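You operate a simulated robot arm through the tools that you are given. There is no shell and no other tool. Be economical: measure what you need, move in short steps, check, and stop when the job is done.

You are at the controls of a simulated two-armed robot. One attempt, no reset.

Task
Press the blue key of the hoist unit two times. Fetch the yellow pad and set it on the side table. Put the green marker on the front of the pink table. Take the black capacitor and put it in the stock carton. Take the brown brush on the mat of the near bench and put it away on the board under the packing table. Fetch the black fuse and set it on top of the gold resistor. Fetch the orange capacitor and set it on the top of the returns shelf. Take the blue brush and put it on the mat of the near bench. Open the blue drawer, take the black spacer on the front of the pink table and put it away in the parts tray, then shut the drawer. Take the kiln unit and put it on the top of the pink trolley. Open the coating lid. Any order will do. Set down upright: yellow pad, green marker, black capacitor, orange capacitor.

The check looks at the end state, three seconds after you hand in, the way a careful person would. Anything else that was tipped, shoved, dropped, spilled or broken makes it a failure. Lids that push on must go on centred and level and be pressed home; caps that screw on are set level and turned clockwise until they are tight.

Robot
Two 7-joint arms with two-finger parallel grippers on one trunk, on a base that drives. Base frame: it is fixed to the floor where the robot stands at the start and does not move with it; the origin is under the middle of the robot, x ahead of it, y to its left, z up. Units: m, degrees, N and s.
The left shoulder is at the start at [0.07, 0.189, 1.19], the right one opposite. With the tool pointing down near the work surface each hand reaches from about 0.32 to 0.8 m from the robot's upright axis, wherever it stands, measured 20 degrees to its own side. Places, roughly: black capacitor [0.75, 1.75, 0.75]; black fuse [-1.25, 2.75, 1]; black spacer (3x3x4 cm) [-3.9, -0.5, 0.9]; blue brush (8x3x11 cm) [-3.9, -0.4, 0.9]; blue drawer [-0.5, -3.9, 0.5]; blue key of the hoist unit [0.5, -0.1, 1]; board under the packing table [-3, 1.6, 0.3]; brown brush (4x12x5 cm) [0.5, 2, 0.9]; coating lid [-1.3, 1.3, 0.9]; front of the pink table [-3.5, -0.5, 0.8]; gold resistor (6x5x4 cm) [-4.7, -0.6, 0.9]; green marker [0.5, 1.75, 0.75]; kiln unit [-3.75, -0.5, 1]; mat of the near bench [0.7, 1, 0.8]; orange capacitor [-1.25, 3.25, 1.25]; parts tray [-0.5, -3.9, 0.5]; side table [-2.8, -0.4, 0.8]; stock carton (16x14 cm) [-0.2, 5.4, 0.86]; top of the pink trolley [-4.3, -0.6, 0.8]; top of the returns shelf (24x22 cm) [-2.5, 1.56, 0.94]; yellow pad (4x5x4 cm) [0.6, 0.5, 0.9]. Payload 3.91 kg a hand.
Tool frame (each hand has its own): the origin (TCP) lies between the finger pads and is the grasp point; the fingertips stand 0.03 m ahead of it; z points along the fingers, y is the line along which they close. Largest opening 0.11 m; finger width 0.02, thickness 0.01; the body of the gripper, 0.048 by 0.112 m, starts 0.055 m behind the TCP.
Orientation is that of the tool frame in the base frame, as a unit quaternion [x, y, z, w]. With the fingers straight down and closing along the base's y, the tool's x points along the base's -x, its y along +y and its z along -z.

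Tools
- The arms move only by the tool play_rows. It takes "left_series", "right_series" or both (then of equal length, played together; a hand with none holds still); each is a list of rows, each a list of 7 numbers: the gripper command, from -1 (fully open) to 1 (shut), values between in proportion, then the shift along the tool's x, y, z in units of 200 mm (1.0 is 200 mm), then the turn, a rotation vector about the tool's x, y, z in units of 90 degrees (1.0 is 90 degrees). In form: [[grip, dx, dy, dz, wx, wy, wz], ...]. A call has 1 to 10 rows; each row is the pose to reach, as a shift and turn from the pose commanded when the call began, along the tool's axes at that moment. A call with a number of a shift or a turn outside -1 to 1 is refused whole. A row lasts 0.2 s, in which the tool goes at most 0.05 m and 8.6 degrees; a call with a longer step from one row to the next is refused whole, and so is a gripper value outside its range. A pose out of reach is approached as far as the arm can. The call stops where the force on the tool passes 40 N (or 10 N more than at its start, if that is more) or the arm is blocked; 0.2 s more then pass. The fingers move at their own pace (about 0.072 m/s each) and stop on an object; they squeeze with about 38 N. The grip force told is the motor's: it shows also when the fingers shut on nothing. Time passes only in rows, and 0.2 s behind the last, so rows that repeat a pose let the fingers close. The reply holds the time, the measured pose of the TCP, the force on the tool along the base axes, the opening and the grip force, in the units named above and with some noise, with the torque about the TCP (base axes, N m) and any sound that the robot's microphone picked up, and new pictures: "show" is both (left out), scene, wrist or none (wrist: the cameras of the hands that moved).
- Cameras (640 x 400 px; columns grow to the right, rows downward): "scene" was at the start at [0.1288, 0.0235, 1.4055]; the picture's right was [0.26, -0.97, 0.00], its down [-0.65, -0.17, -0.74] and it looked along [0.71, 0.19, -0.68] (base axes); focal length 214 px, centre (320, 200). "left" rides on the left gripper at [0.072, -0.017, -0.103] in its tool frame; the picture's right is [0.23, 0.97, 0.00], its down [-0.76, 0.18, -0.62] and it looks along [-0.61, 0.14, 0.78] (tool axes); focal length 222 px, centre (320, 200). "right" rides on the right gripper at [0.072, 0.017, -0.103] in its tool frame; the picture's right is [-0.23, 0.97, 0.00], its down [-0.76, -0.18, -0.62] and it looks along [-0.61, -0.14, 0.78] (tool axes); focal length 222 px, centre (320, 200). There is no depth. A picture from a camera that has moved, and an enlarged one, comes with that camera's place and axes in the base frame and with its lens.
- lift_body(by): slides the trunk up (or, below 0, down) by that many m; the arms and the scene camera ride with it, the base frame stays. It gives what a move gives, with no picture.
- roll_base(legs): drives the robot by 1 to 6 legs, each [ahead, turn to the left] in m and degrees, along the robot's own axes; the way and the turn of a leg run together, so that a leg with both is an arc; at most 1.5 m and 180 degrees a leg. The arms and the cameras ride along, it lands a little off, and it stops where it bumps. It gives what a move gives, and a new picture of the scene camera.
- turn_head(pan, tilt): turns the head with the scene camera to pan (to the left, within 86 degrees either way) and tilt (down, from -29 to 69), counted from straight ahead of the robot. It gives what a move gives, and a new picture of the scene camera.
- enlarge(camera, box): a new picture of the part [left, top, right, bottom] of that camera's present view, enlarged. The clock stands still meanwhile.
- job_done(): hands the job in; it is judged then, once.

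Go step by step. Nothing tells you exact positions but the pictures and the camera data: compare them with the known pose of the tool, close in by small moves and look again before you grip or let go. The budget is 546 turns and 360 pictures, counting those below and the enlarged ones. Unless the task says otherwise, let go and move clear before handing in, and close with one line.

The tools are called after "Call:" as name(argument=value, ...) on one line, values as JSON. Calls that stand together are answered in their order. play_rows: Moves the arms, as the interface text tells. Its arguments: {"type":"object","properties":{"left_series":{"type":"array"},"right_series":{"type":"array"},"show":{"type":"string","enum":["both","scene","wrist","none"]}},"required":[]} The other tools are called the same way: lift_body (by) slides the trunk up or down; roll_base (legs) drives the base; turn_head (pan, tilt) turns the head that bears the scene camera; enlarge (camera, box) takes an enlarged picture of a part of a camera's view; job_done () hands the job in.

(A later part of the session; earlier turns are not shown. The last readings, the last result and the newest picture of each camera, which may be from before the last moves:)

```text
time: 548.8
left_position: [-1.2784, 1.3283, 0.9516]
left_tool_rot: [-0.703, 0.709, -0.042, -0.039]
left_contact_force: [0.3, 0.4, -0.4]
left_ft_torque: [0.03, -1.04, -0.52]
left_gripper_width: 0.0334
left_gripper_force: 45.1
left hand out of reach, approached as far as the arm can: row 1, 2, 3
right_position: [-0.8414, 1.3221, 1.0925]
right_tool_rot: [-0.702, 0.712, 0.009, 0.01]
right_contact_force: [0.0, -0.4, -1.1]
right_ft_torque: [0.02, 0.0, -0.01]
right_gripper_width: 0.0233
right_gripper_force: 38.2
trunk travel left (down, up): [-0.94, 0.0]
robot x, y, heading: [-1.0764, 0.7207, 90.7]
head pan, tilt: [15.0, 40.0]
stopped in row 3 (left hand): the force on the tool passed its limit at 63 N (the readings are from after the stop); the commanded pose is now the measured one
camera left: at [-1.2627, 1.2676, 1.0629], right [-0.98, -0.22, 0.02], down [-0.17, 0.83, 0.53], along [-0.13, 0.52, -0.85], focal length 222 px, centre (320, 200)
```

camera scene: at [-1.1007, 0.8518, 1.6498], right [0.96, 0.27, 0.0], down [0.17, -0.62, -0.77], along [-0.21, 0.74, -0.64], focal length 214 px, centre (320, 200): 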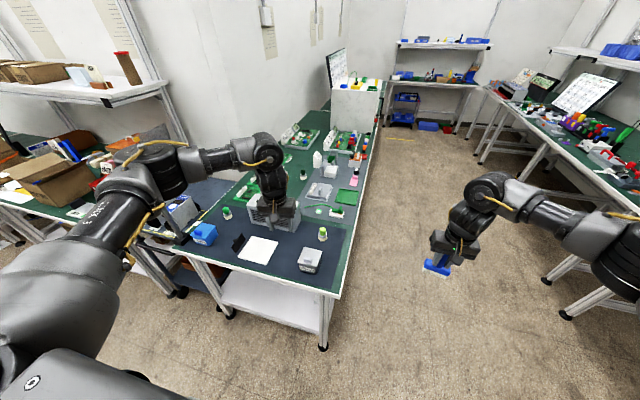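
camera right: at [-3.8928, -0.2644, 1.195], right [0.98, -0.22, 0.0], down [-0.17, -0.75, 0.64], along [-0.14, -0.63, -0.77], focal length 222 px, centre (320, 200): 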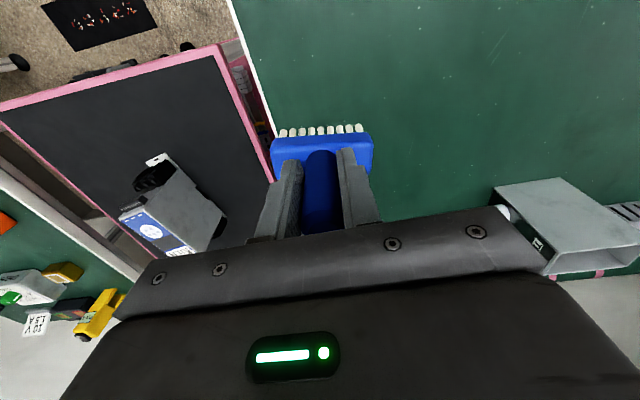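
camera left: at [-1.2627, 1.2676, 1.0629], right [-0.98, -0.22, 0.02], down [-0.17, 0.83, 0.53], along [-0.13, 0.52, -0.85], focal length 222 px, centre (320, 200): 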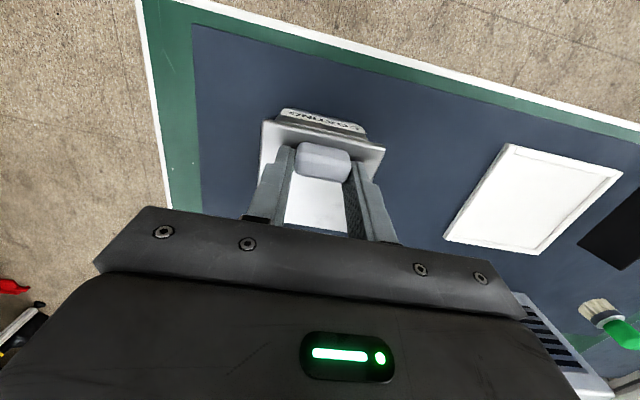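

Tilting back is out of reach from here. I release, bring the base 10 cm nearer and grip again.

Call:
play_rows(left_series=[[1, 0.02, 0, 0.025, 0, -0.06, 0], [0.3, 0.02, 0, 0.025, 0, -0.07, 0], [0, 0.02, 0, 0.02, 0, -0.07, 0], [0, 0.02, 0, -0.15, 0, -0.07, 0], [0, 0.02, 0, -0.3, 0, -0.07, 0]], show="none")

Call:
play_rows(left_series=[[0, 0.2, 0, 0, 0, 0, 0], [0, 0.4, 0, 0, 0, 0, 0], [0, 0.5, 0, 0, 0, 0, 0]], show="none")

Call:
roll_base(legs=[[0.1, 0]])

Call:
enlarge(camera="left", box=[160, 0, 480, 200])

```text
time: 550.0
left_position: [-1.2781, 1.3323, 1.0108]
left_tool_rot: [-0.704, 0.71, -0.003, -0.003]
left_contact_force: [-1.1, 0.0, 0.6]
left_ft_torque: [0.03, -0.03, 0.01]
left_gripper_width: 0.0549
left_gripper_force: 0.1
right_position: [-0.8402, 1.3242, 1.0917]
right_tool_rot: [-0.702, 0.712, 0.009, 0.009]
right_contact_force: [-0.2, 0.0, -1.1]
right_ft_torque: [0.0, -0.01, 0.01]
right_gripper_width: 0.0233
right_gripper_force: 38.6
trunk travel left (down, up): [-0.94, 0.0]
robot x, y, heading: [-1.0765, 0.7263, 90.7]
head pan, tilt: [15.0, 40.0]
```

```text
time: 550.8
left_position: [-1.2812, 1.2327, 1.012]
left_tool_rot: [-0.704, 0.71, -0.004, -0.003]
left_contact_force: [0.2, 0.8, -0.8]
left_ft_torque: [-0.01, 0.02, 0.03]
left_gripper_width: 0.0549
left_gripper_force: 0.1
right_position: [-0.8407, 1.3249, 1.0923]
right_tool_rot: [-0.702, 0.712, 0.008, 0.009]
right_contact_force: [-0.2, -0.2, -0.4]
right_ft_torque: [0.0, 0.0, 0.05]
right_gripper_width: 0.0232
right_gripper_force: 38.1
trunk travel left (down, up): [-0.94, 0.0]
robot x, y, heading: [-1.0744, 0.724, 90.6]
head pan, tilt: [15.0, 40.0]
```

```text
time: 551.9
left_position: [-1.2818, 1.3273, 1.0131]
left_tool_rot: [-0.703, 0.711, 0.0, 0.0]
left_contact_force: [-0.1, 1.5, -0.1]
left_ft_torque: [-0.06, 0.0, 0.02]
left_gripper_width: 0.0551
left_gripper_force: 0.0
right_position: [-0.8403, 1.4203, 1.095]
right_tool_rot: [-0.702, 0.712, 0.01, 0.011]
right_contact_force: [-0.1, 0.8, -1.3]
right_ft_torque: [-0.15, 0.07, 0.01]
right_gripper_width: 0.0232
right_gripper_force: 37.8
trunk travel left (down, up): [-0.94, 0.0]
robot x, y, heading: [-1.0796, 0.8259, 90.5]
head pan, tilt: [15.0, 40.0]
camera scene: at [-1.1013, 0.9727, 1.6488], right [0.96, 0.27, 0.0], down [0.17, -0.63, -0.76], along [-0.21, 0.73, -0.65], focal length 214 px, centre (320, 200)
```

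scene: 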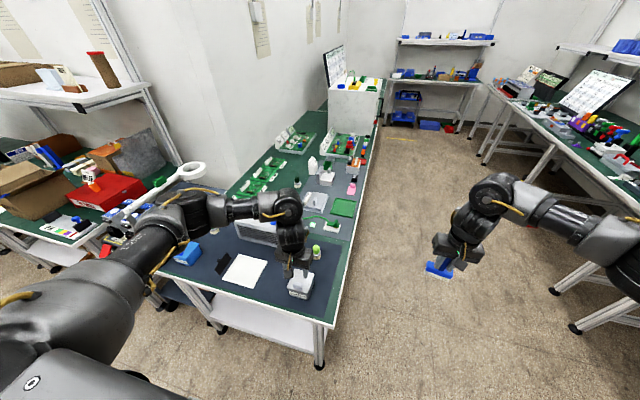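

```text
2.00 times, centred on (320, 100) of left
camera zoom: at [-1.2667, 1.2551, 1.117], right [-0.98, -0.22, 0.0], down [-0.17, 0.76, 0.62], along [-0.13, 0.61, -0.78], focal length 444 px, centre (320, 400)
```

zoom: 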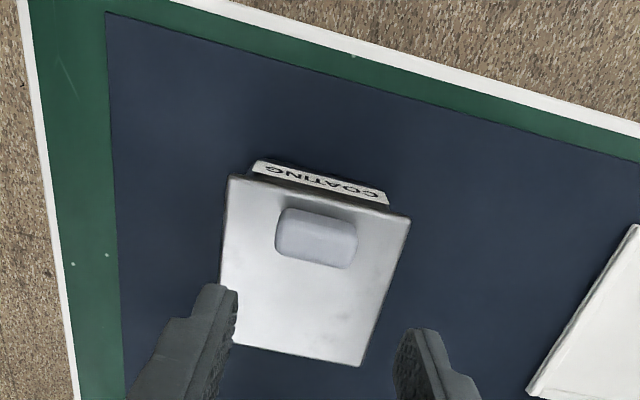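

Call:
play_rows(left_series=[[0, 0.03, -0.015, 0.12, 0, 0, 0], [0, 0.03, -0.015, 0.25, 0, 0, 0], [0, 0.03, -0.015, 0.33, 0, 0, 0], [1, 0.03, -0.015, 0.33, 0, 0, 0], [1, 0.03, -0.015, 0.33, 0, 0, 0], [1, 0.03, -0.015, 0.33, 0, 0, 0]], show="none")

Call:
play_rows(left_series=[[1, -0.028, 0, -0.045, 0, 0.089, 0], [1, -0.061, 0, -0.084, 0, 0.178, 0], [1, -0.1, 0, -0.119, 0, 0.267, 0]], show="wrist")

```text
time: 553.3
left_position: [-1.2788, 1.3137, 0.9526]
left_tool_rot: [-0.703, 0.712, 0.003, 0.004]
left_contact_force: [0.6, -8.5, 11.3]
left_ft_torque: [0.55, -0.11, -0.17]
left_gripper_width: 0.0333
left_gripper_force: 45.4
right_position: [-0.839, 1.4095, 1.1008]
right_tool_rot: [-0.702, 0.712, 0.014, 0.016]
right_contact_force: [0.0, 0.3, -0.8]
right_ft_torque: [-0.01, 0.0, 0.01]
right_gripper_width: 0.023
right_gripper_force: 39.0
trunk travel left (down, up): [-0.94, 0.0]
robot x, y, heading: [-1.0772, 0.8298, 90.6]
head pan, tilt: [15.0, 40.0]
```

```text
time: 554.1
left_position: [-1.2782, 1.3351, 0.976]
left_tool_rot: [-0.688, 0.696, -0.143, -0.147]
left_contact_force: [-0.2, 0.8, 12.7]
left_ft_torque: [0.68, 0.58, -0.24]
left_gripper_width: 0.0335
left_gripper_force: 45.4
right_position: [-0.8388, 1.4124, 1.099]
right_tool_rot: [-0.701, 0.713, 0.014, 0.014]
right_contact_force: [0.0, 0.1, -1.2]
right_ft_torque: [-0.03, 0.02, -0.01]
right_gripper_width: 0.0233
right_gripper_force: 37.5
trunk travel left (down, up): [-0.94, 0.0]
robot x, y, heading: [-1.0751, 0.8264, 90.7]
head pan, tilt: [15.0, 40.0]
camera left: at [-1.2616, 1.3093, 1.0996], right [-0.98, -0.2, 0.09], down [-0.17, 0.95, 0.27], along [-0.14, 0.25, -0.96], focal length 222 px, centre (320, 200)
```

left: 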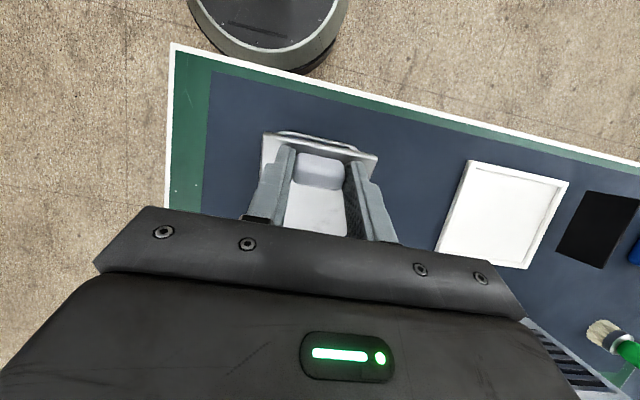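

Call:
play_rows(left_series=[[1, -0.03, 0, -0.044, 0, 0.089, 0], [1, -0.065, 0, -0.083, 0, 0.178, 0], [1, -0.106, 0, -0.117, 0, 0.267, 0]], show="scene")

```text
time: 554.6
left_position: [-1.2787, 1.3381, 0.9771]
left_tool_rot: [-0.673, 0.685, -0.193, -0.202]
left_contact_force: [5.2, 16.5, -25.6]
left_ft_torque: [-0.14, 0.02, 0.99]
left_gripper_width: 0.0333
left_gripper_force: 45.2
left hand out of reach, approached as far as the arm can: row 1, 2
right_position: [-0.8383, 1.4127, 1.0973]
right_tool_rot: [-0.7, 0.713, 0.013, 0.015]
right_contact_force: [-1.4, -0.7, 0.3]
right_ft_torque: [-0.01, 0.02, 0.04]
right_gripper_width: 0.0229
right_gripper_force: 37.9
trunk travel left (down, up): [-0.94, 0.0]
robot x, y, heading: [-1.0772, 0.8261, 90.6]
head pan, tilt: [15.0, 40.0]
stopped in row 2 (left hand): the force on the tool passed its limit at 58 N (the readings are from after the stop); the commanded pose is now the measured one
camera scene: at [-1.1001, 0.9621, 1.6485], right [0.96, 0.27, 0.0], down [0.17, -0.62, -0.77], along [-0.21, 0.74, -0.64], focal length 214 px, centre (320, 200)
```

scene: 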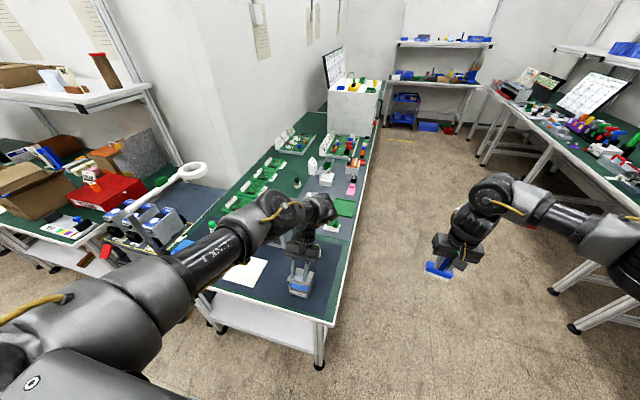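

Tilt is limited, so I carry the knob on along its arc, letting it turn between the pads.

Call:
play_rows(left_series=[[1, -0.034, 0, -0.076, 0, -0.089, 0], [1, -0.055, 0, -0.143, 0, -0.178, 0], [1, -0.093, 0, -0.196, 0, -0.267, 0], [1, -0.145, 0, -0.23, 0, -0.356, 0]], show="both")

```text
time: 555.6
left_position: [-1.2777, 1.3815, 1.0067]
left_tool_rot: [-0.701, 0.713, 0.002, -0.004]
left_contact_force: [-1.9, -22.1, 26.1]
left_ft_torque: [-1.87, -0.52, 0.21]
left_gripper_width: 0.0337
left_gripper_force: 45.2
right_position: [-0.8402, 1.4058, 1.1034]
right_tool_rot: [-0.701, 0.713, 0.016, 0.017]
right_contact_force: [0.4, 0.2, -0.4]
right_ft_torque: [0.02, -0.04, 0.0]
right_gripper_width: 0.023
right_gripper_force: 38.2
trunk travel left (down, up): [-0.94, 0.0]
robot x, y, heading: [-1.0761, 0.8253, 90.6]
head pan, tilt: [15.0, 40.0]
camera scene: at [-1.1019, 0.9502, 1.6505], right [0.96, 0.27, 0.0], down [0.17, -0.61, -0.77], along [-0.21, 0.74, -0.64], focal length 214 px, centre (320, 200)
camera left: at [-1.2614, 1.3074, 1.1103], right [-0.98, -0.21, 0.01], down [-0.16, 0.77, 0.62], along [-0.14, 0.61, -0.78], focal length 222 px, centre (320, 200)
```

scene: 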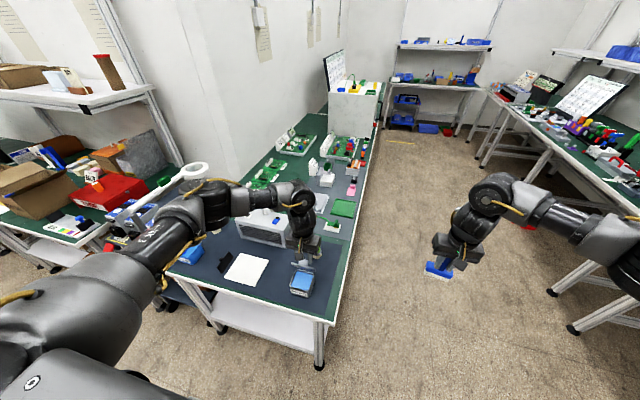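
left: 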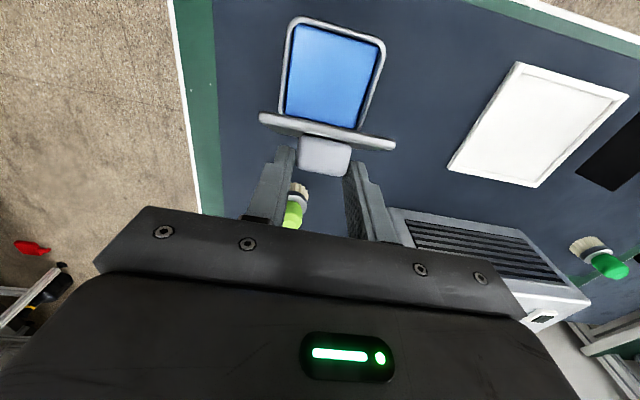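

The lid is near vertical. I push it past vertical and let go.

Call:
play_rows(left_series=[[1, -0.05, 0, 0.01, 0, 0, 0], [1, -0.09, 0, 0.03, 0, 0, 0], [1, -0.13, 0, 0.05, 0, 0, 0]], show="wrist")

```text
time: 556.1
left_position: [-1.2785, 1.3929, 1.0043]
left_tool_rot: [-0.702, 0.712, 0.001, -0.005]
left_contact_force: [-0.3, -16.2, 32.0]
left_ft_torque: [-1.71, -0.35, -0.03]
left_gripper_width: 0.0338
left_gripper_force: 45.0
right_position: [-0.8394, 1.4091, 1.1014]
right_tool_rot: [-0.7, 0.713, 0.016, 0.016]
right_contact_force: [-0.6, 0.8, -0.4]
right_ft_torque: [-0.04, 0.01, 0.02]
right_gripper_width: 0.023
right_gripper_force: 37.7
trunk travel left (down, up): [-0.94, 0.0]
robot x, y, heading: [-1.0763, 0.8272, 90.6]
head pan, tilt: [15.0, 40.0]
stopped in row 2 (left hand): the force on the tool passed its limit at 48 N (the readings are from after the stop); the commanded pose is now the measured one
camera left: at [-1.2611, 1.3201, 1.1091], right [-0.98, -0.21, 0.01], down [-0.16, 0.77, 0.62], along [-0.14, 0.6, -0.78], focal length 222 px, centre (320, 200)
```

left: 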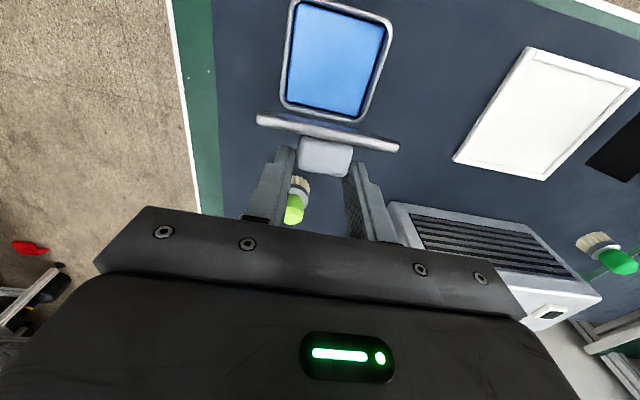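

Call:
play_rows(left_series=[[0.3, 0, 0, -0.01, 0, 0, 0], [0, 0, 0, -0.03, 0, 0, 0], [0, 0, 0, -0.15, 0, 0, 0], [0, 0, 0, -0.3, 0, 0, 0], [0, 0.1, 0, -0.45, 0, 0, 0]], show="wrist")

```text
time: 557.3
left_position: [-1.2783, 1.3745, 1.0915]
left_tool_rot: [-0.701, 0.713, 0.002, -0.006]
left_contact_force: [0.4, -0.7, 0.2]
left_ft_torque: [0.02, 0.0, 0.0]
left_gripper_width: 0.055
left_gripper_force: 0.1
right_position: [-0.8393, 1.4094, 1.0992]
right_tool_rot: [-0.701, 0.713, 0.014, 0.015]
right_contact_force: [0.5, -0.1, -1.0]
right_ft_torque: [-0.01, 0.0, 0.02]
right_gripper_width: 0.0232
right_gripper_force: 38.1
trunk travel left (down, up): [-0.94, 0.0]
robot x, y, heading: [-1.077, 0.8258, 90.6]
head pan, tilt: [15.0, 40.0]
camera left: at [-1.2608, 1.3024, 1.1958], right [-0.98, -0.21, 0.01], down [-0.16, 0.77, 0.62], along [-0.14, 0.6, -0.78], focal length 222 px, centre (320, 200)
```

left: 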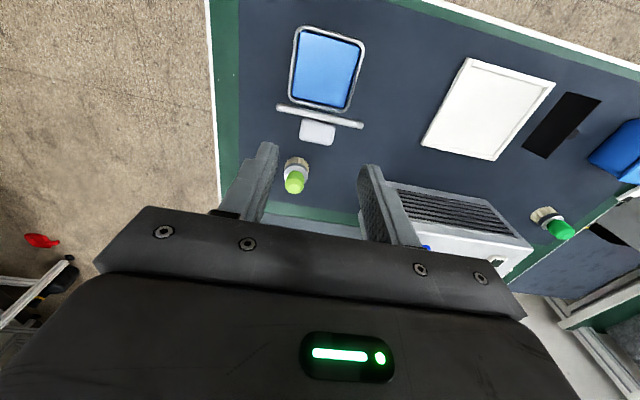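

The lid stays open. To be sure it is fully open, I nudge it gently from the front with closed fingers.

Call:
play_rows(left_series=[[1, 0.12, 0, 0, 0, 0, 0], [1, 0.12, 0, 0, 0, 0, 0], [1, 0.12, 0, 0.2, 0, 0, 0], [1, 0.12, 0, 0.4, 0, 0, 0], [1, 0.12, 0, 0.49, 0, 0, 0], [1, 0.06, 0, 0.49, 0, 0, 0], [1, 0.0, 0, 0.49, 0, 0, 0], [1, -0.06, 0, 0.49, 0, 0, 0], [1, -0.12, 0, 0.49, 0, 0, 0], [1, -0.18, 0, 0.49, 0, 0, 0]], show="wrist")

```text
time: 558.3
left_position: [-1.2795, 1.3533, 1.0224]
left_tool_rot: [-0.701, 0.713, 0.003, -0.004]
left_contact_force: [0.1, -0.3, -0.3]
left_ft_torque: [0.06, 0.0, -0.02]
left_gripper_width: 0.0001
left_gripper_force: 37.6
right_position: [-0.8404, 1.4096, 1.1004]
right_tool_rot: [-0.701, 0.713, 0.014, 0.015]
right_contact_force: [-0.4, 0.0, -0.5]
right_ft_torque: [0.01, -0.01, -0.03]
right_gripper_width: 0.0231
right_gripper_force: 38.3
trunk travel left (down, up): [-0.94, 0.0]
robot x, y, heading: [-1.0788, 0.824, 90.5]
head pan, tilt: [15.0, 40.0]
stopped in row 5 (left hand): the force on the tool passed its limit at 104 N (the readings are from after the stop); the commanded pose is now the measured one
camera left: at [-1.2629, 1.2798, 1.1261], right [-0.98, -0.21, 0.01], down [-0.16, 0.77, 0.62], along [-0.14, 0.61, -0.78], focal length 222 px, centre (320, 200)
```

left: 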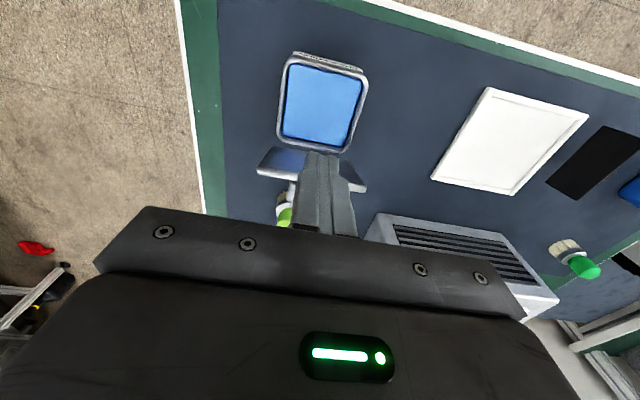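

The lid is now well open and the tank has not moved. I raise the hand, leave, and take the blue brush to the near bench.

Call:
play_rows(left_series=[[1, 0.02, 0, -0.2, 0, 0, 0], [1, 0.05, 0, -0.4, 0, 0, 0], [1, 0.1, 0, -0.5, 0, 0, 0]], show="wrist")

Call:
roll_base(legs=[[-0.3, 0], [0, -90], [0.8, 0], [0, 90], [1.5, 0], [0, -90]])

Call:
turn_head(pan=-10, tilt=45)

```text
time: 559.1
left_position: [-1.2802, 1.3358, 1.1213]
left_tool_rot: [-0.703, 0.712, 0.002, -0.004]
left_contact_force: [0.1, 0.3, 0.0]
left_ft_torque: [0.0, -0.06, 0.03]
left_gripper_width: 0.0
left_gripper_force: 37.4
right_position: [-0.84, 1.4115, 1.0977]
right_tool_rot: [-0.701, 0.713, 0.013, 0.014]
right_contact_force: [0.0, -1.0, -0.7]
right_ft_torque: [0.02, 0.04, 0.01]
right_gripper_width: 0.023
right_gripper_force: 38.1
trunk travel left (down, up): [-0.94, 0.0]
robot x, y, heading: [-1.0782, 0.8262, 90.6]
head pan, tilt: [15.0, 40.0]
camera left: at [-1.2631, 1.2634, 1.2256], right [-0.98, -0.21, 0.01], down [-0.16, 0.77, 0.62], along [-0.14, 0.6, -0.78], focal length 222 px, centre (320, 200)
```

left: 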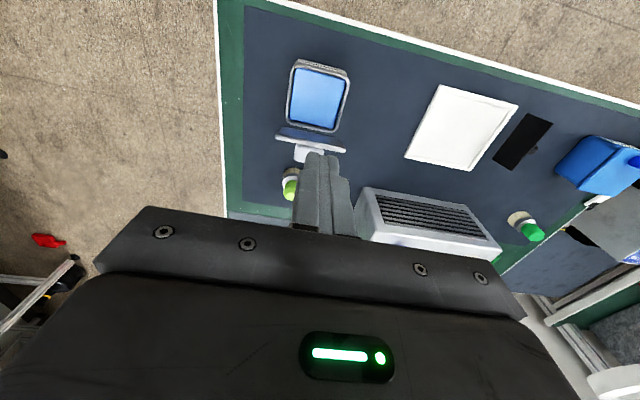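

```text
time: 583.7
left_position: [0.1244, 2.3032, 1.1217]
left_tool_rot: [-0.027, 1.0, 0.004, -0.003]
left_contact_force: [-0.5, 1.4, 0.4]
left_ft_torque: [0.04, 0.0, 0.01]
left_gripper_width: 0.0
left_gripper_force: 37.4
right_position: [0.2306, 1.8713, 1.0975]
right_tool_rot: [-0.026, 0.999, -0.001, 0.019]
right_contact_force: [0.4, 0.5, -0.4]
right_ft_torque: [-0.02, -0.03, 0.01]
right_gripper_width: 0.0232
right_gripper_force: 38.2
trunk travel left (down, up): [-0.94, 0.0]
robot x, y, heading: [-0.368, 2.0647, 4.8]
head pan, tilt: [15.0, 40.0]
camera scene: at [-0.2405, 2.0993, 1.6492], right [0.34, -0.94, 0.0], down [-0.61, -0.22, -0.77], along [0.72, 0.26, -0.64], focal length 214 px, centre (320, 200)
```

scene: 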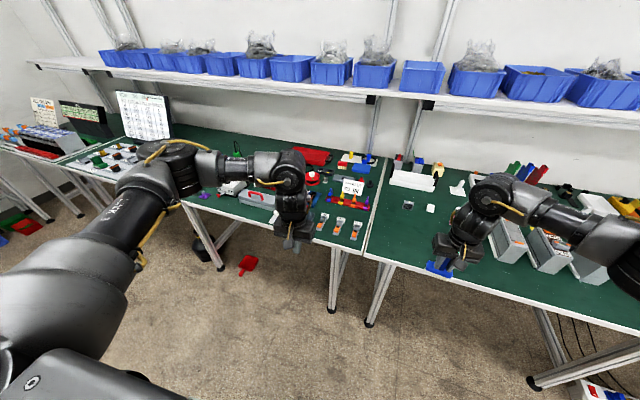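

```text
time: 584.6
left_position: [0.1251, 2.304, 1.1215]
left_tool_rot: [-0.027, 1.0, 0.004, -0.002]
left_contact_force: [-0.1, 0.6, -0.3]
left_ft_torque: [0.0, 0.03, -0.03]
left_gripper_width: 0.0001
left_gripper_force: 38.1
right_position: [0.2308, 1.8704, 1.0991]
right_tool_rot: [-0.026, 0.999, 0.0, 0.019]
right_contact_force: [-0.1, -0.2, -0.9]
right_ft_torque: [0.0, 0.0, -0.03]
right_gripper_width: 0.0233
right_gripper_force: 38.2
trunk travel left (down, up): [-0.94, 0.0]
robot x, y, heading: [-0.3716, 2.066, 4.6]
head pan, tilt: [-10.0, 45.0]
camera scene: at [-0.2396, 2.0624, 1.642], right [-0.09, -1.0, 0.0], down [-0.7, 0.07, -0.71], along [0.7, -0.07, -0.71], focal length 214 px, centre (320, 200)
```

scene: 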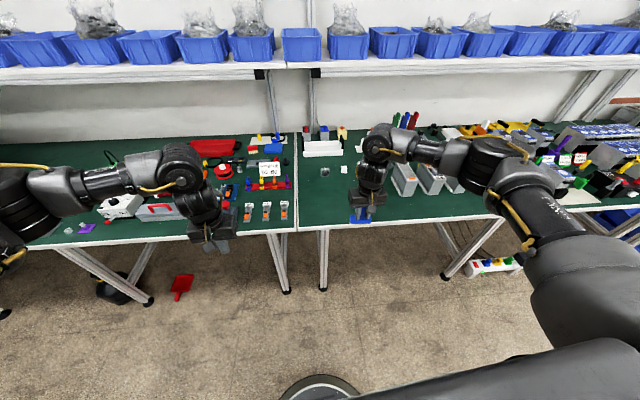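

Call:
roll_base(legs=[[0.3, 0]])

Call:
play_rows(right_series=[[1, 0, 0, 0.2, 0, 0, 0], [1, 0, 0, 0.4, 0, 0, 0], [1, 0, 0, 0.6, 0, 0, 0], [1, 0, 0, 0.72, 0, 0, 0]], show="wrist")

```text
time: 586.7
left_position: [0.4198, 2.3285, 1.1227]
left_tool_rot: [-0.028, 1.0, 0.004, -0.002]
left_contact_force: [-1.0, -0.8, -0.4]
left_ft_torque: [0.0, -0.04, 0.01]
left_gripper_width: 0.0004
left_gripper_force: 37.8
right_position: [0.5279, 1.8953, 1.0997]
right_tool_rot: [-0.027, 0.999, 0.0, 0.02]
right_contact_force: [0.1, -0.2, -0.8]
right_ft_torque: [0.02, 0.03, 0.0]
right_gripper_width: 0.0233
right_gripper_force: 37.9
trunk travel left (down, up): [-0.94, 0.0]
robot x, y, heading: [-0.07, 2.0903, 4.9]
head pan, tilt: [-10.0, 45.0]
camera scene: at [0.0559, 2.0865, 1.6423], right [-0.09, -1.0, 0.0], down [-0.7, 0.07, -0.71], along [0.7, -0.07, -0.71], focal length 214 px, centre (320, 200)
```

scene: 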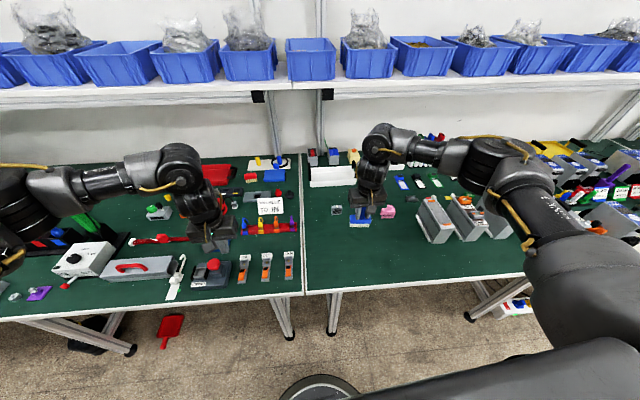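

```text
time: 587.7
left_position: [0.4221, 2.328, 1.1215]
left_tool_rot: [-0.028, 1.0, 0.004, -0.003]
left_contact_force: [-0.2, 0.0, -0.3]
left_ft_torque: [-0.01, 0.03, -0.02]
left_gripper_width: 0.0002
left_gripper_force: 37.3
right_position: [0.534, 1.8951, 0.9534]
right_tool_rot: [-0.027, 0.999, 0.0, 0.019]
right_contact_force: [-0.4, -0.9, -1.1]
right_ft_torque: [-0.03, 0.0, 0.0]
right_gripper_width: 0.0227
right_gripper_force: 37.4
trunk travel left (down, up): [-0.94, 0.0]
robot x, y, heading: [-0.0704, 2.0922, 4.4]
head pan, tilt: [-10.0, 45.0]
camera right: at [0.4581, 1.9099, 1.0544], right [0.17, 0.98, 0.01], down [0.75, -0.14, 0.65], along [0.64, -0.11, -0.76], focal length 222 px, centre (320, 200)
```

right: 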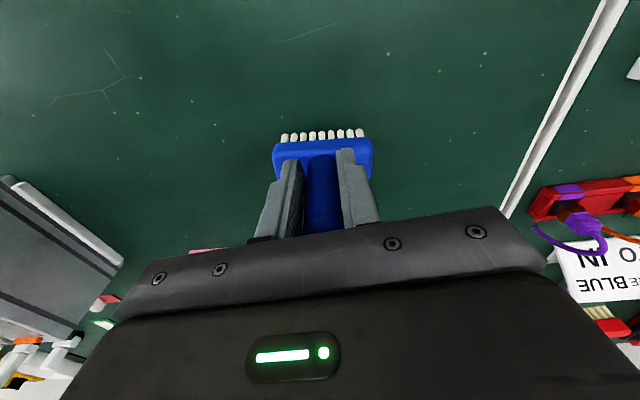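

Call:
play_rows(right_series=[[1, 0, 0, 0.05, 0, 0, 0], [1, 0, 0, 0.08, 0, 0, 0], [1, 0, 0, 0.1, 0, 0, 0], [1, 0, 0, 0.12, 0, 0, 0], [1, 0, 0, 0.14, 0, 0, 0]], show="none")

Call:
play_rows(right_series=[[0.3, 0, 0, 0, 0, 0, 0], [0.1, 0, 0, 0, 0, 0, 0], [0.1, 0, 0, -0.15, 0, 0, 0], [0.1, 0, 0, -0.35, 0, 0, 0], [0.1, 0, 0, -0.55, 0, 0, 0], [0.1, 0, 0, -0.75, 0, 0, 0]], show="wrist")

```text
time: 588.9
left_position: [0.4197, 2.3283, 1.1226]
left_tool_rot: [-0.029, 1.0, 0.005, -0.001]
left_contact_force: [0.0, 1.5, 1.0]
left_ft_torque: [0.02, 0.01, 0.04]
left_gripper_width: 0.0
left_gripper_force: 37.7
right_position: [0.5355, 1.8941, 0.9291]
right_tool_rot: [-0.026, 0.999, 0.0, 0.024]
right_contact_force: [2.5, -5.8, 29.3]
right_ft_torque: [-0.23, -0.31, -0.07]
right_gripper_width: 0.0228
right_gripper_force: 38.7
trunk travel left (down, up): [-0.94, 0.0]
robot x, y, heading: [-0.07, 2.0899, 4.6]
head pan, tilt: [-10.0, 45.0]
```

```text
time: 590.3
left_position: [0.4216, 2.3294, 1.1212]
left_tool_rot: [-0.029, 1.0, 0.004, -0.002]
left_contact_force: [0.3, -0.7, 0.3]
left_ft_torque: [0.02, -0.04, -0.02]
left_gripper_width: 0.0
left_gripper_force: 38.0
right_position: [0.5295, 1.8939, 1.0747]
right_tool_rot: [-0.027, 0.999, 0.0, 0.019]
right_contact_force: [0.1, 0.5, -0.1]
right_ft_torque: [0.02, -0.01, 0.01]
right_gripper_width: 0.0495
right_gripper_force: 0.0
trunk travel left (down, up): [-0.94, 0.0]
robot x, y, heading: [-0.0672, 2.0919, 4.7]
head pan, tilt: [-10.0, 45.0]
camera right: at [0.4527, 1.9086, 1.175], right [0.18, 0.98, 0.01], down [0.75, -0.14, 0.65], along [0.64, -0.11, -0.76], focal length 222 px, centre (320, 200)
```

right: 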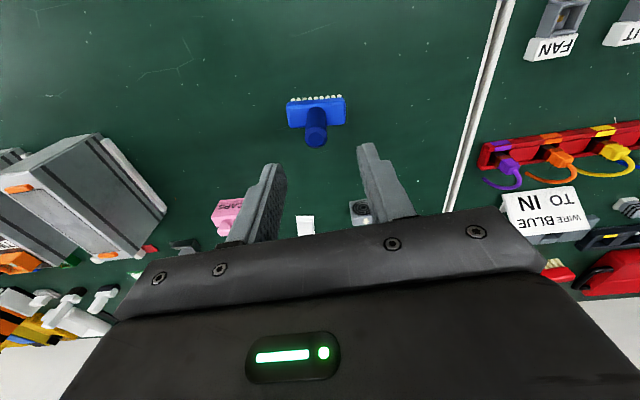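

The blue brush stands on the mat. Now I fetch the black fuse from the west bench.

Call:
roll_base(legs=[[0, 128], [0.55, 0], [0, 47]])

Call:
enlarge(camera="right", box=[0, 0, 640, 400])

```text
time: 600.9
left_position: [-0.9583, 2.3156, 1.1219]
left_tool_rot: [1.0, -0.027, 0.003, 0.004]
left_contact_force: [0.3, -1.2, -0.1]
left_ft_torque: [0.0, -0.04, 0.02]
left_gripper_width: 0.0001
left_gripper_force: 37.5
right_position: [-1.0164, 2.7574, 1.0731]
right_tool_rot: [0.999, -0.029, -0.019, -0.001]
right_contact_force: [0.1, -0.6, 0.5]
right_ft_torque: [0.0, 0.0, -0.03]
right_gripper_width: 0.0495
right_gripper_force: 0.1
trunk travel left (down, up): [-0.94, 0.0]
robot x, y, heading: [-0.4412, 2.493, 178.3]
head pan, tilt: [-10.0, 45.0]
camera scene: at [-0.5728, 2.5163, 1.642], right [0.2, 0.98, 0.0], down [0.69, -0.14, -0.71], along [-0.69, 0.14, -0.71], focal length 214 px, centre (320, 200)
```

scene: 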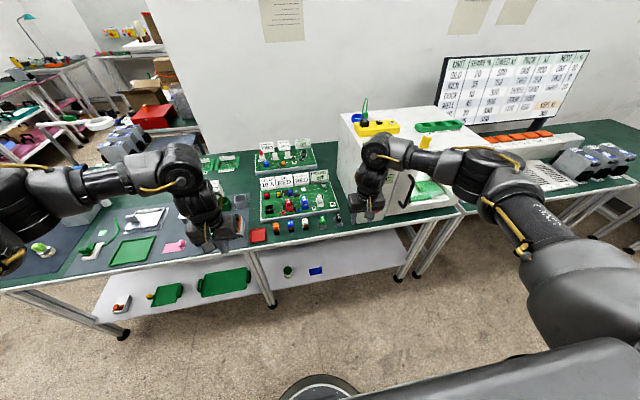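

```text
1.00 times, centred on (320, 200) of right (not enlarged: the box is as wide or as high as the picture)
camera zoom: at [-0.941, 2.7378, 1.1743], right [-0.28, -0.96, 0.01], down [-0.73, 0.22, 0.65], along [-0.63, 0.18, -0.76], focal length 222 px, centre (320, 200)
```

zoom: 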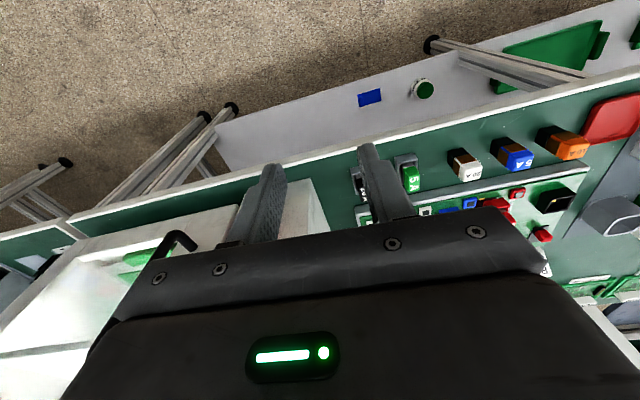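

Call:
enlarge(camera="scene", box=[240, 170, 400, 270])

```text
4.00 times, centred on (320, 220) of scene
camera zoom: at [-0.5728, 2.5163, 1.642], right [0.2, 0.98, 0.0], down [0.69, -0.14, -0.71], along [-0.69, 0.14, -0.71], focal length 858 px, centre (320, 120)
```

zoom: 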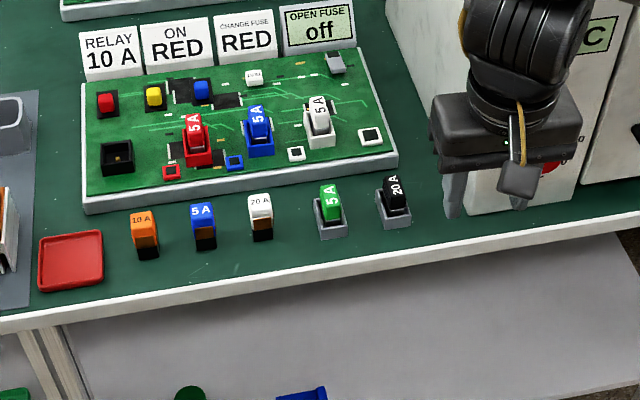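

Call:
roll_base(legs=[[0.09, 0]])

Call:
play_rows(right_series=[[0.18, -0.14, 0.1, 0, 0, 0, 0], [0.18, -0.28, 0.18, 0, 0, 0, 0], [0.18, -0.28, 0.18, 0.2, 0, 0, 0], [0.18, -0.28, 0.18, 0.4, 0, 0, 0]], show="wrist")

```text
time: 602.0
left_position: [-1.0427, 2.3171, 1.124]
left_tool_rot: [1.0, -0.029, -0.002, 0.004]
left_contact_force: [-1.4, 0.8, 0.1]
left_ft_torque: [0.0, -0.09, -0.03]
left_gripper_width: 0.0
left_gripper_force: 37.2
right_position: [-1.101, 2.7634, 1.0748]
right_tool_rot: [0.999, -0.03, -0.023, -0.002]
right_contact_force: [-0.4, 0.4, -0.8]
right_ft_torque: [-0.04, -0.06, 0.01]
right_gripper_width: 0.0497
right_gripper_force: 0.1
trunk travel left (down, up): [-0.94, 0.0]
robot x, y, heading: [-0.5323, 2.4993, 178.1]
head pan, tilt: [-10.0, 45.0]
camera scene: at [-0.6781, 2.5193, 1.6416], right [0.21, 0.98, 0.0], down [0.7, -0.15, -0.7], along [-0.69, 0.14, -0.71], focal length 214 px, centre (320, 200)
```

scene: 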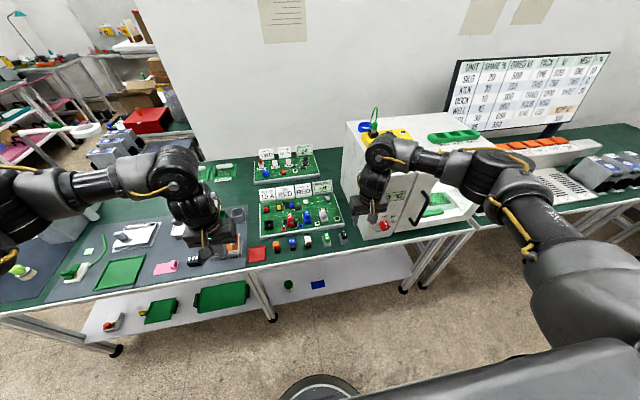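

```text
time: 603.0
left_position: [-1.026, 2.3178, 1.1316]
left_tool_rot: [1.0, -0.029, -0.01, 0.004]
left_contact_force: [0.5, -0.1, 0.4]
left_ft_torque: [0.0, 0.02, 0.0]
left_gripper_width: 0.0
left_gripper_force: 37.8
right_position: [-1.1504, 2.7317, 1.0076]
right_tool_rot: [0.999, -0.03, -0.031, 0.0]
right_contact_force: [0.9, 0.3, 0.5]
right_ft_torque: [-0.03, 0.05, 0.05]
right_gripper_width: 0.045
right_gripper_force: 0.0
trunk travel left (down, up): [-0.94, 0.0]
robot x, y, heading: [-0.5316, 2.5018, 178.0]
head pan, tilt: [-10.0, 45.0]
camera right: at [-1.0713, 2.7116, 1.1066], right [-0.28, -0.96, 0.01], down [-0.71, 0.22, 0.67], along [-0.64, 0.18, -0.74], focal length 222 px, centre (320, 200)
```

right: 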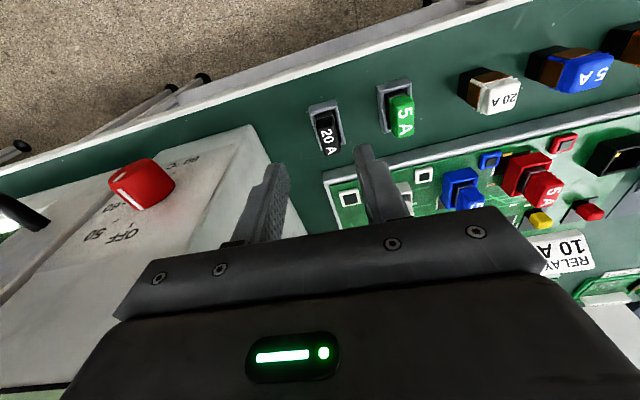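

Call:
play_rows(right_series=[[0.18, -0.11, 0.007, 0.05, 0.002, 0.039, 0], [0.18, -0.11, 0.007, 0.2, 0.002, 0.039, 0], [0.18, -0.11, 0.007, 0.33, 0.002, 0.039, 0]], show="wrist")

```text
time: 603.8
left_position: [-1.0344, 2.32, 1.1279]
left_tool_rot: [1.0, -0.029, -0.006, 0.005]
left_contact_force: [-0.1, 0.6, 0.1]
left_ft_torque: [-0.02, -0.01, 0.0]
left_gripper_width: 0.0
left_gripper_force: 37.3
right_position: [-1.1794, 2.7333, 0.9377]
right_tool_rot: [1.0, -0.031, 0.004, 0.001]
right_contact_force: [-0.7, 0.4, -0.9]
right_ft_torque: [0.0, -0.02, -0.02]
right_gripper_width: 0.0454
right_gripper_force: 0.0
trunk travel left (down, up): [-0.94, 0.0]
robot x, y, heading: [-0.5313, 2.4997, 178.1]
head pan, tilt: [-10.0, 45.0]
camera right: at [-1.109, 2.7134, 1.0419], right [-0.29, -0.96, 0.0], down [-0.75, 0.22, 0.62], along [-0.59, 0.18, -0.79], focal length 222 px, centre (320, 200)
```

right: 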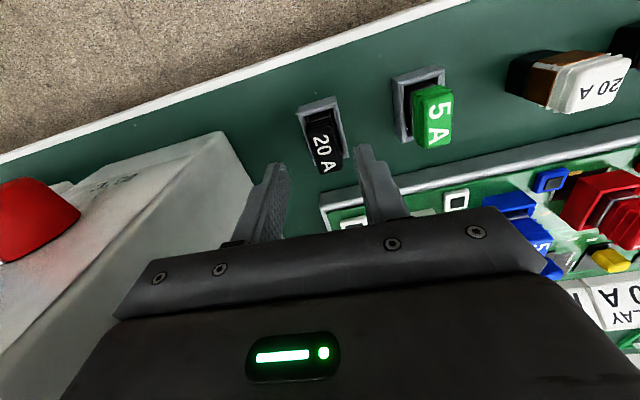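

Call:
play_rows(right_series=[[0.18, 0.025, 0.0, 0.08, 0, 0, 0], [0.18, 0.025, 0, 0.14, 0, 0, 0], [0.18, 0.025, 0, 0.18, 0, 0, 0], [1, 0.025, 0, 0.18, 0, 0, 0], [1, 0.025, 0, 0.18, 0, 0, 0], [1, 0.025, 0, 0.18, 0, 0, 0]], show="wrist")

```text
time: 605.2
left_position: [-1.0326, 2.3169, 1.1291]
left_tool_rot: [1.0, -0.029, -0.006, 0.004]
left_contact_force: [0.3, -0.5, 1.0]
left_ft_torque: [-0.01, -0.02, 0.0]
left_gripper_width: 0.0
left_gripper_force: 37.4
right_position: [-1.1718, 2.7294, 0.9041]
right_tool_rot: [1.0, -0.03, 0.003, -0.002]
right_contact_force: [2.2, 0.5, 4.6]
right_ft_torque: [0.02, -0.11, 0.0]
right_gripper_width: 0.0173
right_gripper_force: 37.9
right hand out of reach, approached as far as the arm can: row 3, 4, 5, 6
trunk travel left (down, up): [-0.94, 0.0]
robot x, y, heading: [-0.5323, 2.4982, 178.2]
head pan, tilt: [-10.0, 45.0]
camera right: at [-1.1002, 2.7085, 1.0083], right [-0.29, -0.96, -0.01], down [-0.75, 0.22, 0.62], along [-0.59, 0.18, -0.78], focal length 222 px, centre (320, 200)
```

right: 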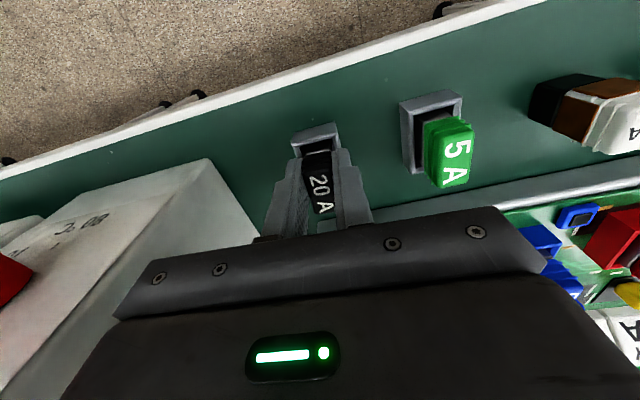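

Fuse gripped. I pull it straight up.

Call:
play_rows(right_series=[[1, 0, 0, -0.05, 0, 0, 0], [1, 0, 0, -0.1, 0, 0, 0], [1, 0, 0, -0.2, 0, 0, 0], [1, 0, 0, -0.35, 0, 0, 0], [1, 0, 0, -0.55, 0, 0, 0], [1, 0, 0, -0.75, 0, 0, 0]], show="wrist")

```text
time: 606.6
left_position: [-1.0337, 2.3165, 1.1282]
left_tool_rot: [1.0, -0.029, -0.006, 0.004]
left_contact_force: [0.4, 0.1, -0.5]
left_ft_torque: [-0.02, -0.03, -0.02]
left_gripper_width: 0.0
left_gripper_force: 37.8
right_position: [-1.1731, 2.7277, 1.0529]
right_tool_rot: [1.0, -0.029, 0.002, -0.003]
right_contact_force: [-0.2, 0.1, -0.5]
right_ft_torque: [-0.02, 0.01, -0.01]
right_gripper_width: 0.0171
right_gripper_force: 38.0
trunk travel left (down, up): [-0.94, 0.0]
robot x, y, heading: [-0.5346, 2.5014, 178.2]
head pan, tilt: [-10.0, 45.0]
camera right: at [-1.1026, 2.7072, 1.1583], right [-0.28, -0.96, -0.01], down [-0.75, 0.22, 0.62], along [-0.59, 0.18, -0.78], focal length 222 px, centre (320, 200)
```

right: 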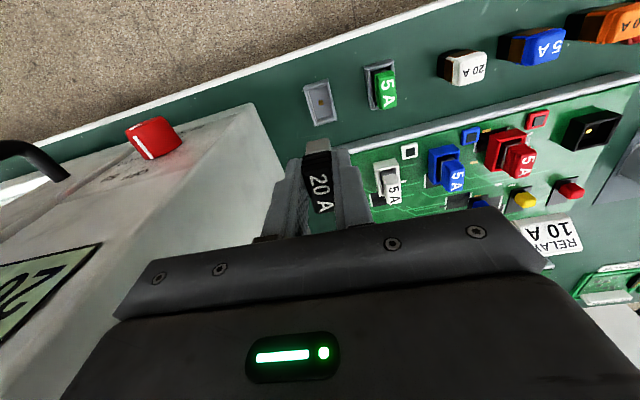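

I have the fuse. I drive to the gold resistor at the far west end.

Call:
roll_base(legs=[[-0.35, 0], [0, 83], [1.0, 0], [1.0, 0], [0, -40], [0, -40]])

Call:
turn_head(pan=0, tilt=25)

```text
time: 625.6
left_position: [-0.9482, 0.3003, 1.1277]
left_tool_rot: [1.0, 0.005, -0.006, 0.005]
left_contact_force: [-0.2, -0.2, 0.0]
left_ft_torque: [-0.01, 0.02, -0.03]
left_gripper_width: 0.0
left_gripper_force: 37.5
right_position: [-1.1175, 0.7017, 1.0532]
right_tool_rot: [1.0, 0.005, 0.003, -0.003]
right_contact_force: [0.3, -0.8, -0.2]
right_ft_torque: [0.01, 0.0, -0.01]
right_gripper_width: 0.0171
right_gripper_force: 37.9
trunk travel left (down, up): [-0.94, 0.0]
robot x, y, heading: [-0.461, 0.5189, -177.7]
head pan, tilt: [-10.0, 45.0]
camera scene: at [-0.5934, 0.5269, 1.642], right [0.14, 0.99, 0.0], down [0.7, -0.1, -0.71], along [-0.7, 0.1, -0.71], focal length 214 px, centre (320, 200)
```

scene: 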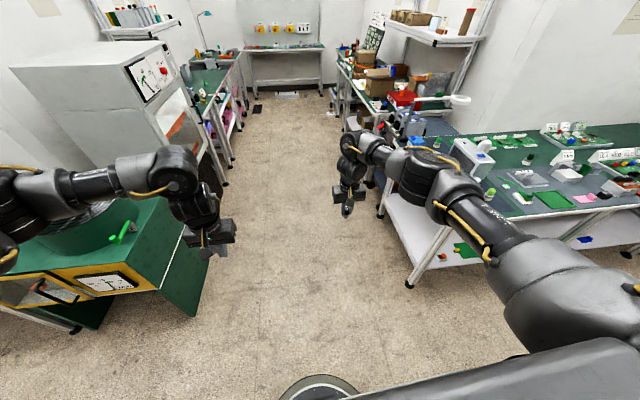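

```text
time: 626.5
left_position: [-0.9496, 0.3023, 1.129]
left_tool_rot: [1.0, 0.005, -0.006, 0.004]
left_contact_force: [0.1, -0.2, 0.6]
left_ft_torque: [0.0, -0.02, -0.01]
left_gripper_width: 0.0
left_gripper_force: 37.8
right_position: [-1.1175, 0.7019, 1.0535]
right_tool_rot: [1.0, 0.005, 0.003, -0.001]
right_contact_force: [-0.3, 0.5, -1.1]
right_ft_torque: [0.01, 0.01, 0.01]
right_gripper_width: 0.017
right_gripper_force: 37.6
trunk travel left (down, up): [-0.94, 0.0]
robot x, y, heading: [-0.4599, 0.5197, -177.5]
head pan, tilt: [0.0, 25.0]
camera scene: at [-0.6053, 0.5145, 1.6725], right [-0.04, 1.0, 0.0], down [0.42, 0.01, -0.91], along [-0.91, -0.03, -0.42], focal length 214 px, centre (320, 200)
```

scene: 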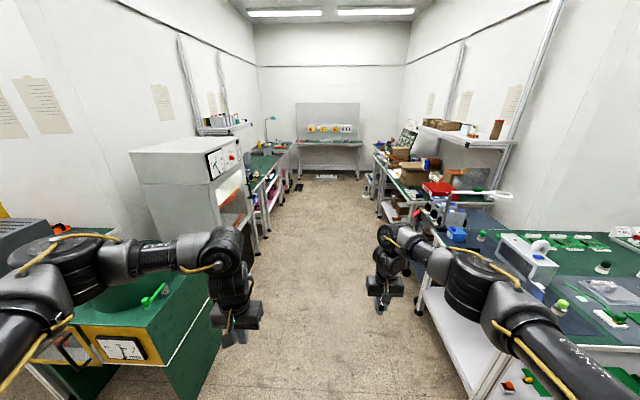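

Call:
roll_base(legs=[[0, -3.5], [1.35, 0], [1.35, 0], [1.25, 0]])

Call:
turn_head(pan=50, tilt=40)

```text
time: 645.9
left_position: [-4.9076, 0.5078, 1.1267]
left_tool_rot: [0.999, -0.038, -0.006, 0.005]
left_contact_force: [0.6, 0.1, 0.3]
left_ft_torque: [0.0, -0.01, 0.02]
left_gripper_width: 0.0001
left_gripper_force: 38.4
right_position: [-5.0417, 0.9225, 1.0536]
right_tool_rot: [0.999, -0.04, 0.004, -0.003]
right_contact_force: [0.2, -0.1, -0.6]
right_ft_torque: [0.01, 0.02, 0.05]
right_gripper_width: 0.017
right_gripper_force: 38.0
trunk travel left (down, up): [-0.94, 0.0]
robot x, y, heading: [-4.4076, 0.6827, 177.4]
head pan, tilt: [0.0, 25.0]
camera scene: at [-4.5474, 0.6892, 1.6727], right [0.05, 1.0, 0.0], down [0.42, -0.02, -0.91], along [-0.91, 0.05, -0.42], focal length 214 px, centre (320, 200)
```

scene: 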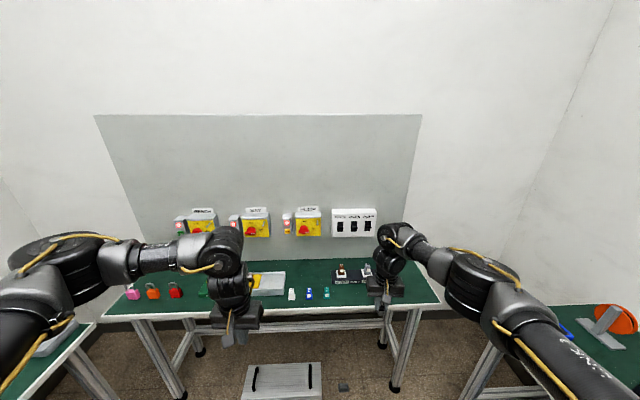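

```text
time: 647.1
left_position: [-4.9073, 0.5066, 1.1266]
left_tool_rot: [0.999, -0.038, -0.007, 0.005]
left_contact_force: [-0.2, 0.1, 0.6]
left_ft_torque: [-0.01, -0.02, -0.03]
left_gripper_width: 0.0
left_gripper_force: 37.5
right_position: [-5.0422, 0.9204, 1.054]
right_tool_rot: [0.999, -0.039, 0.004, -0.002]
right_contact_force: [-0.2, 0.2, -0.7]
right_ft_torque: [0.0, -0.01, -0.02]
right_gripper_width: 0.017
right_gripper_force: 38.3
trunk travel left (down, up): [-0.94, 0.0]
robot x, y, heading: [-4.4041, 0.6814, 177.1]
head pan, tilt: [50.0, 40.0]
camera scene: at [-4.5139, 0.6224, 1.6493], right [-0.73, 0.68, 0.0], down [0.44, 0.47, -0.77], along [-0.52, -0.56, -0.64], focal length 214 px, centre (320, 200)
```

scene: 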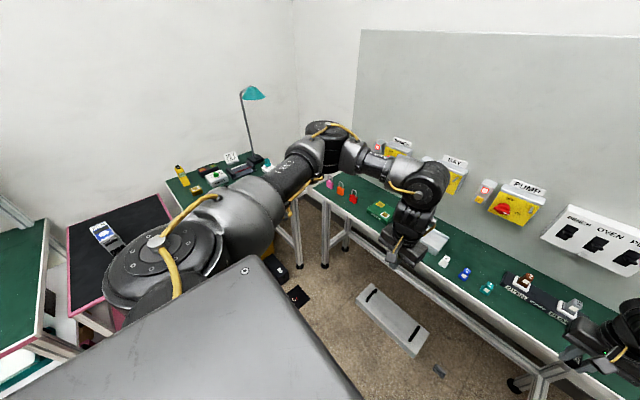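

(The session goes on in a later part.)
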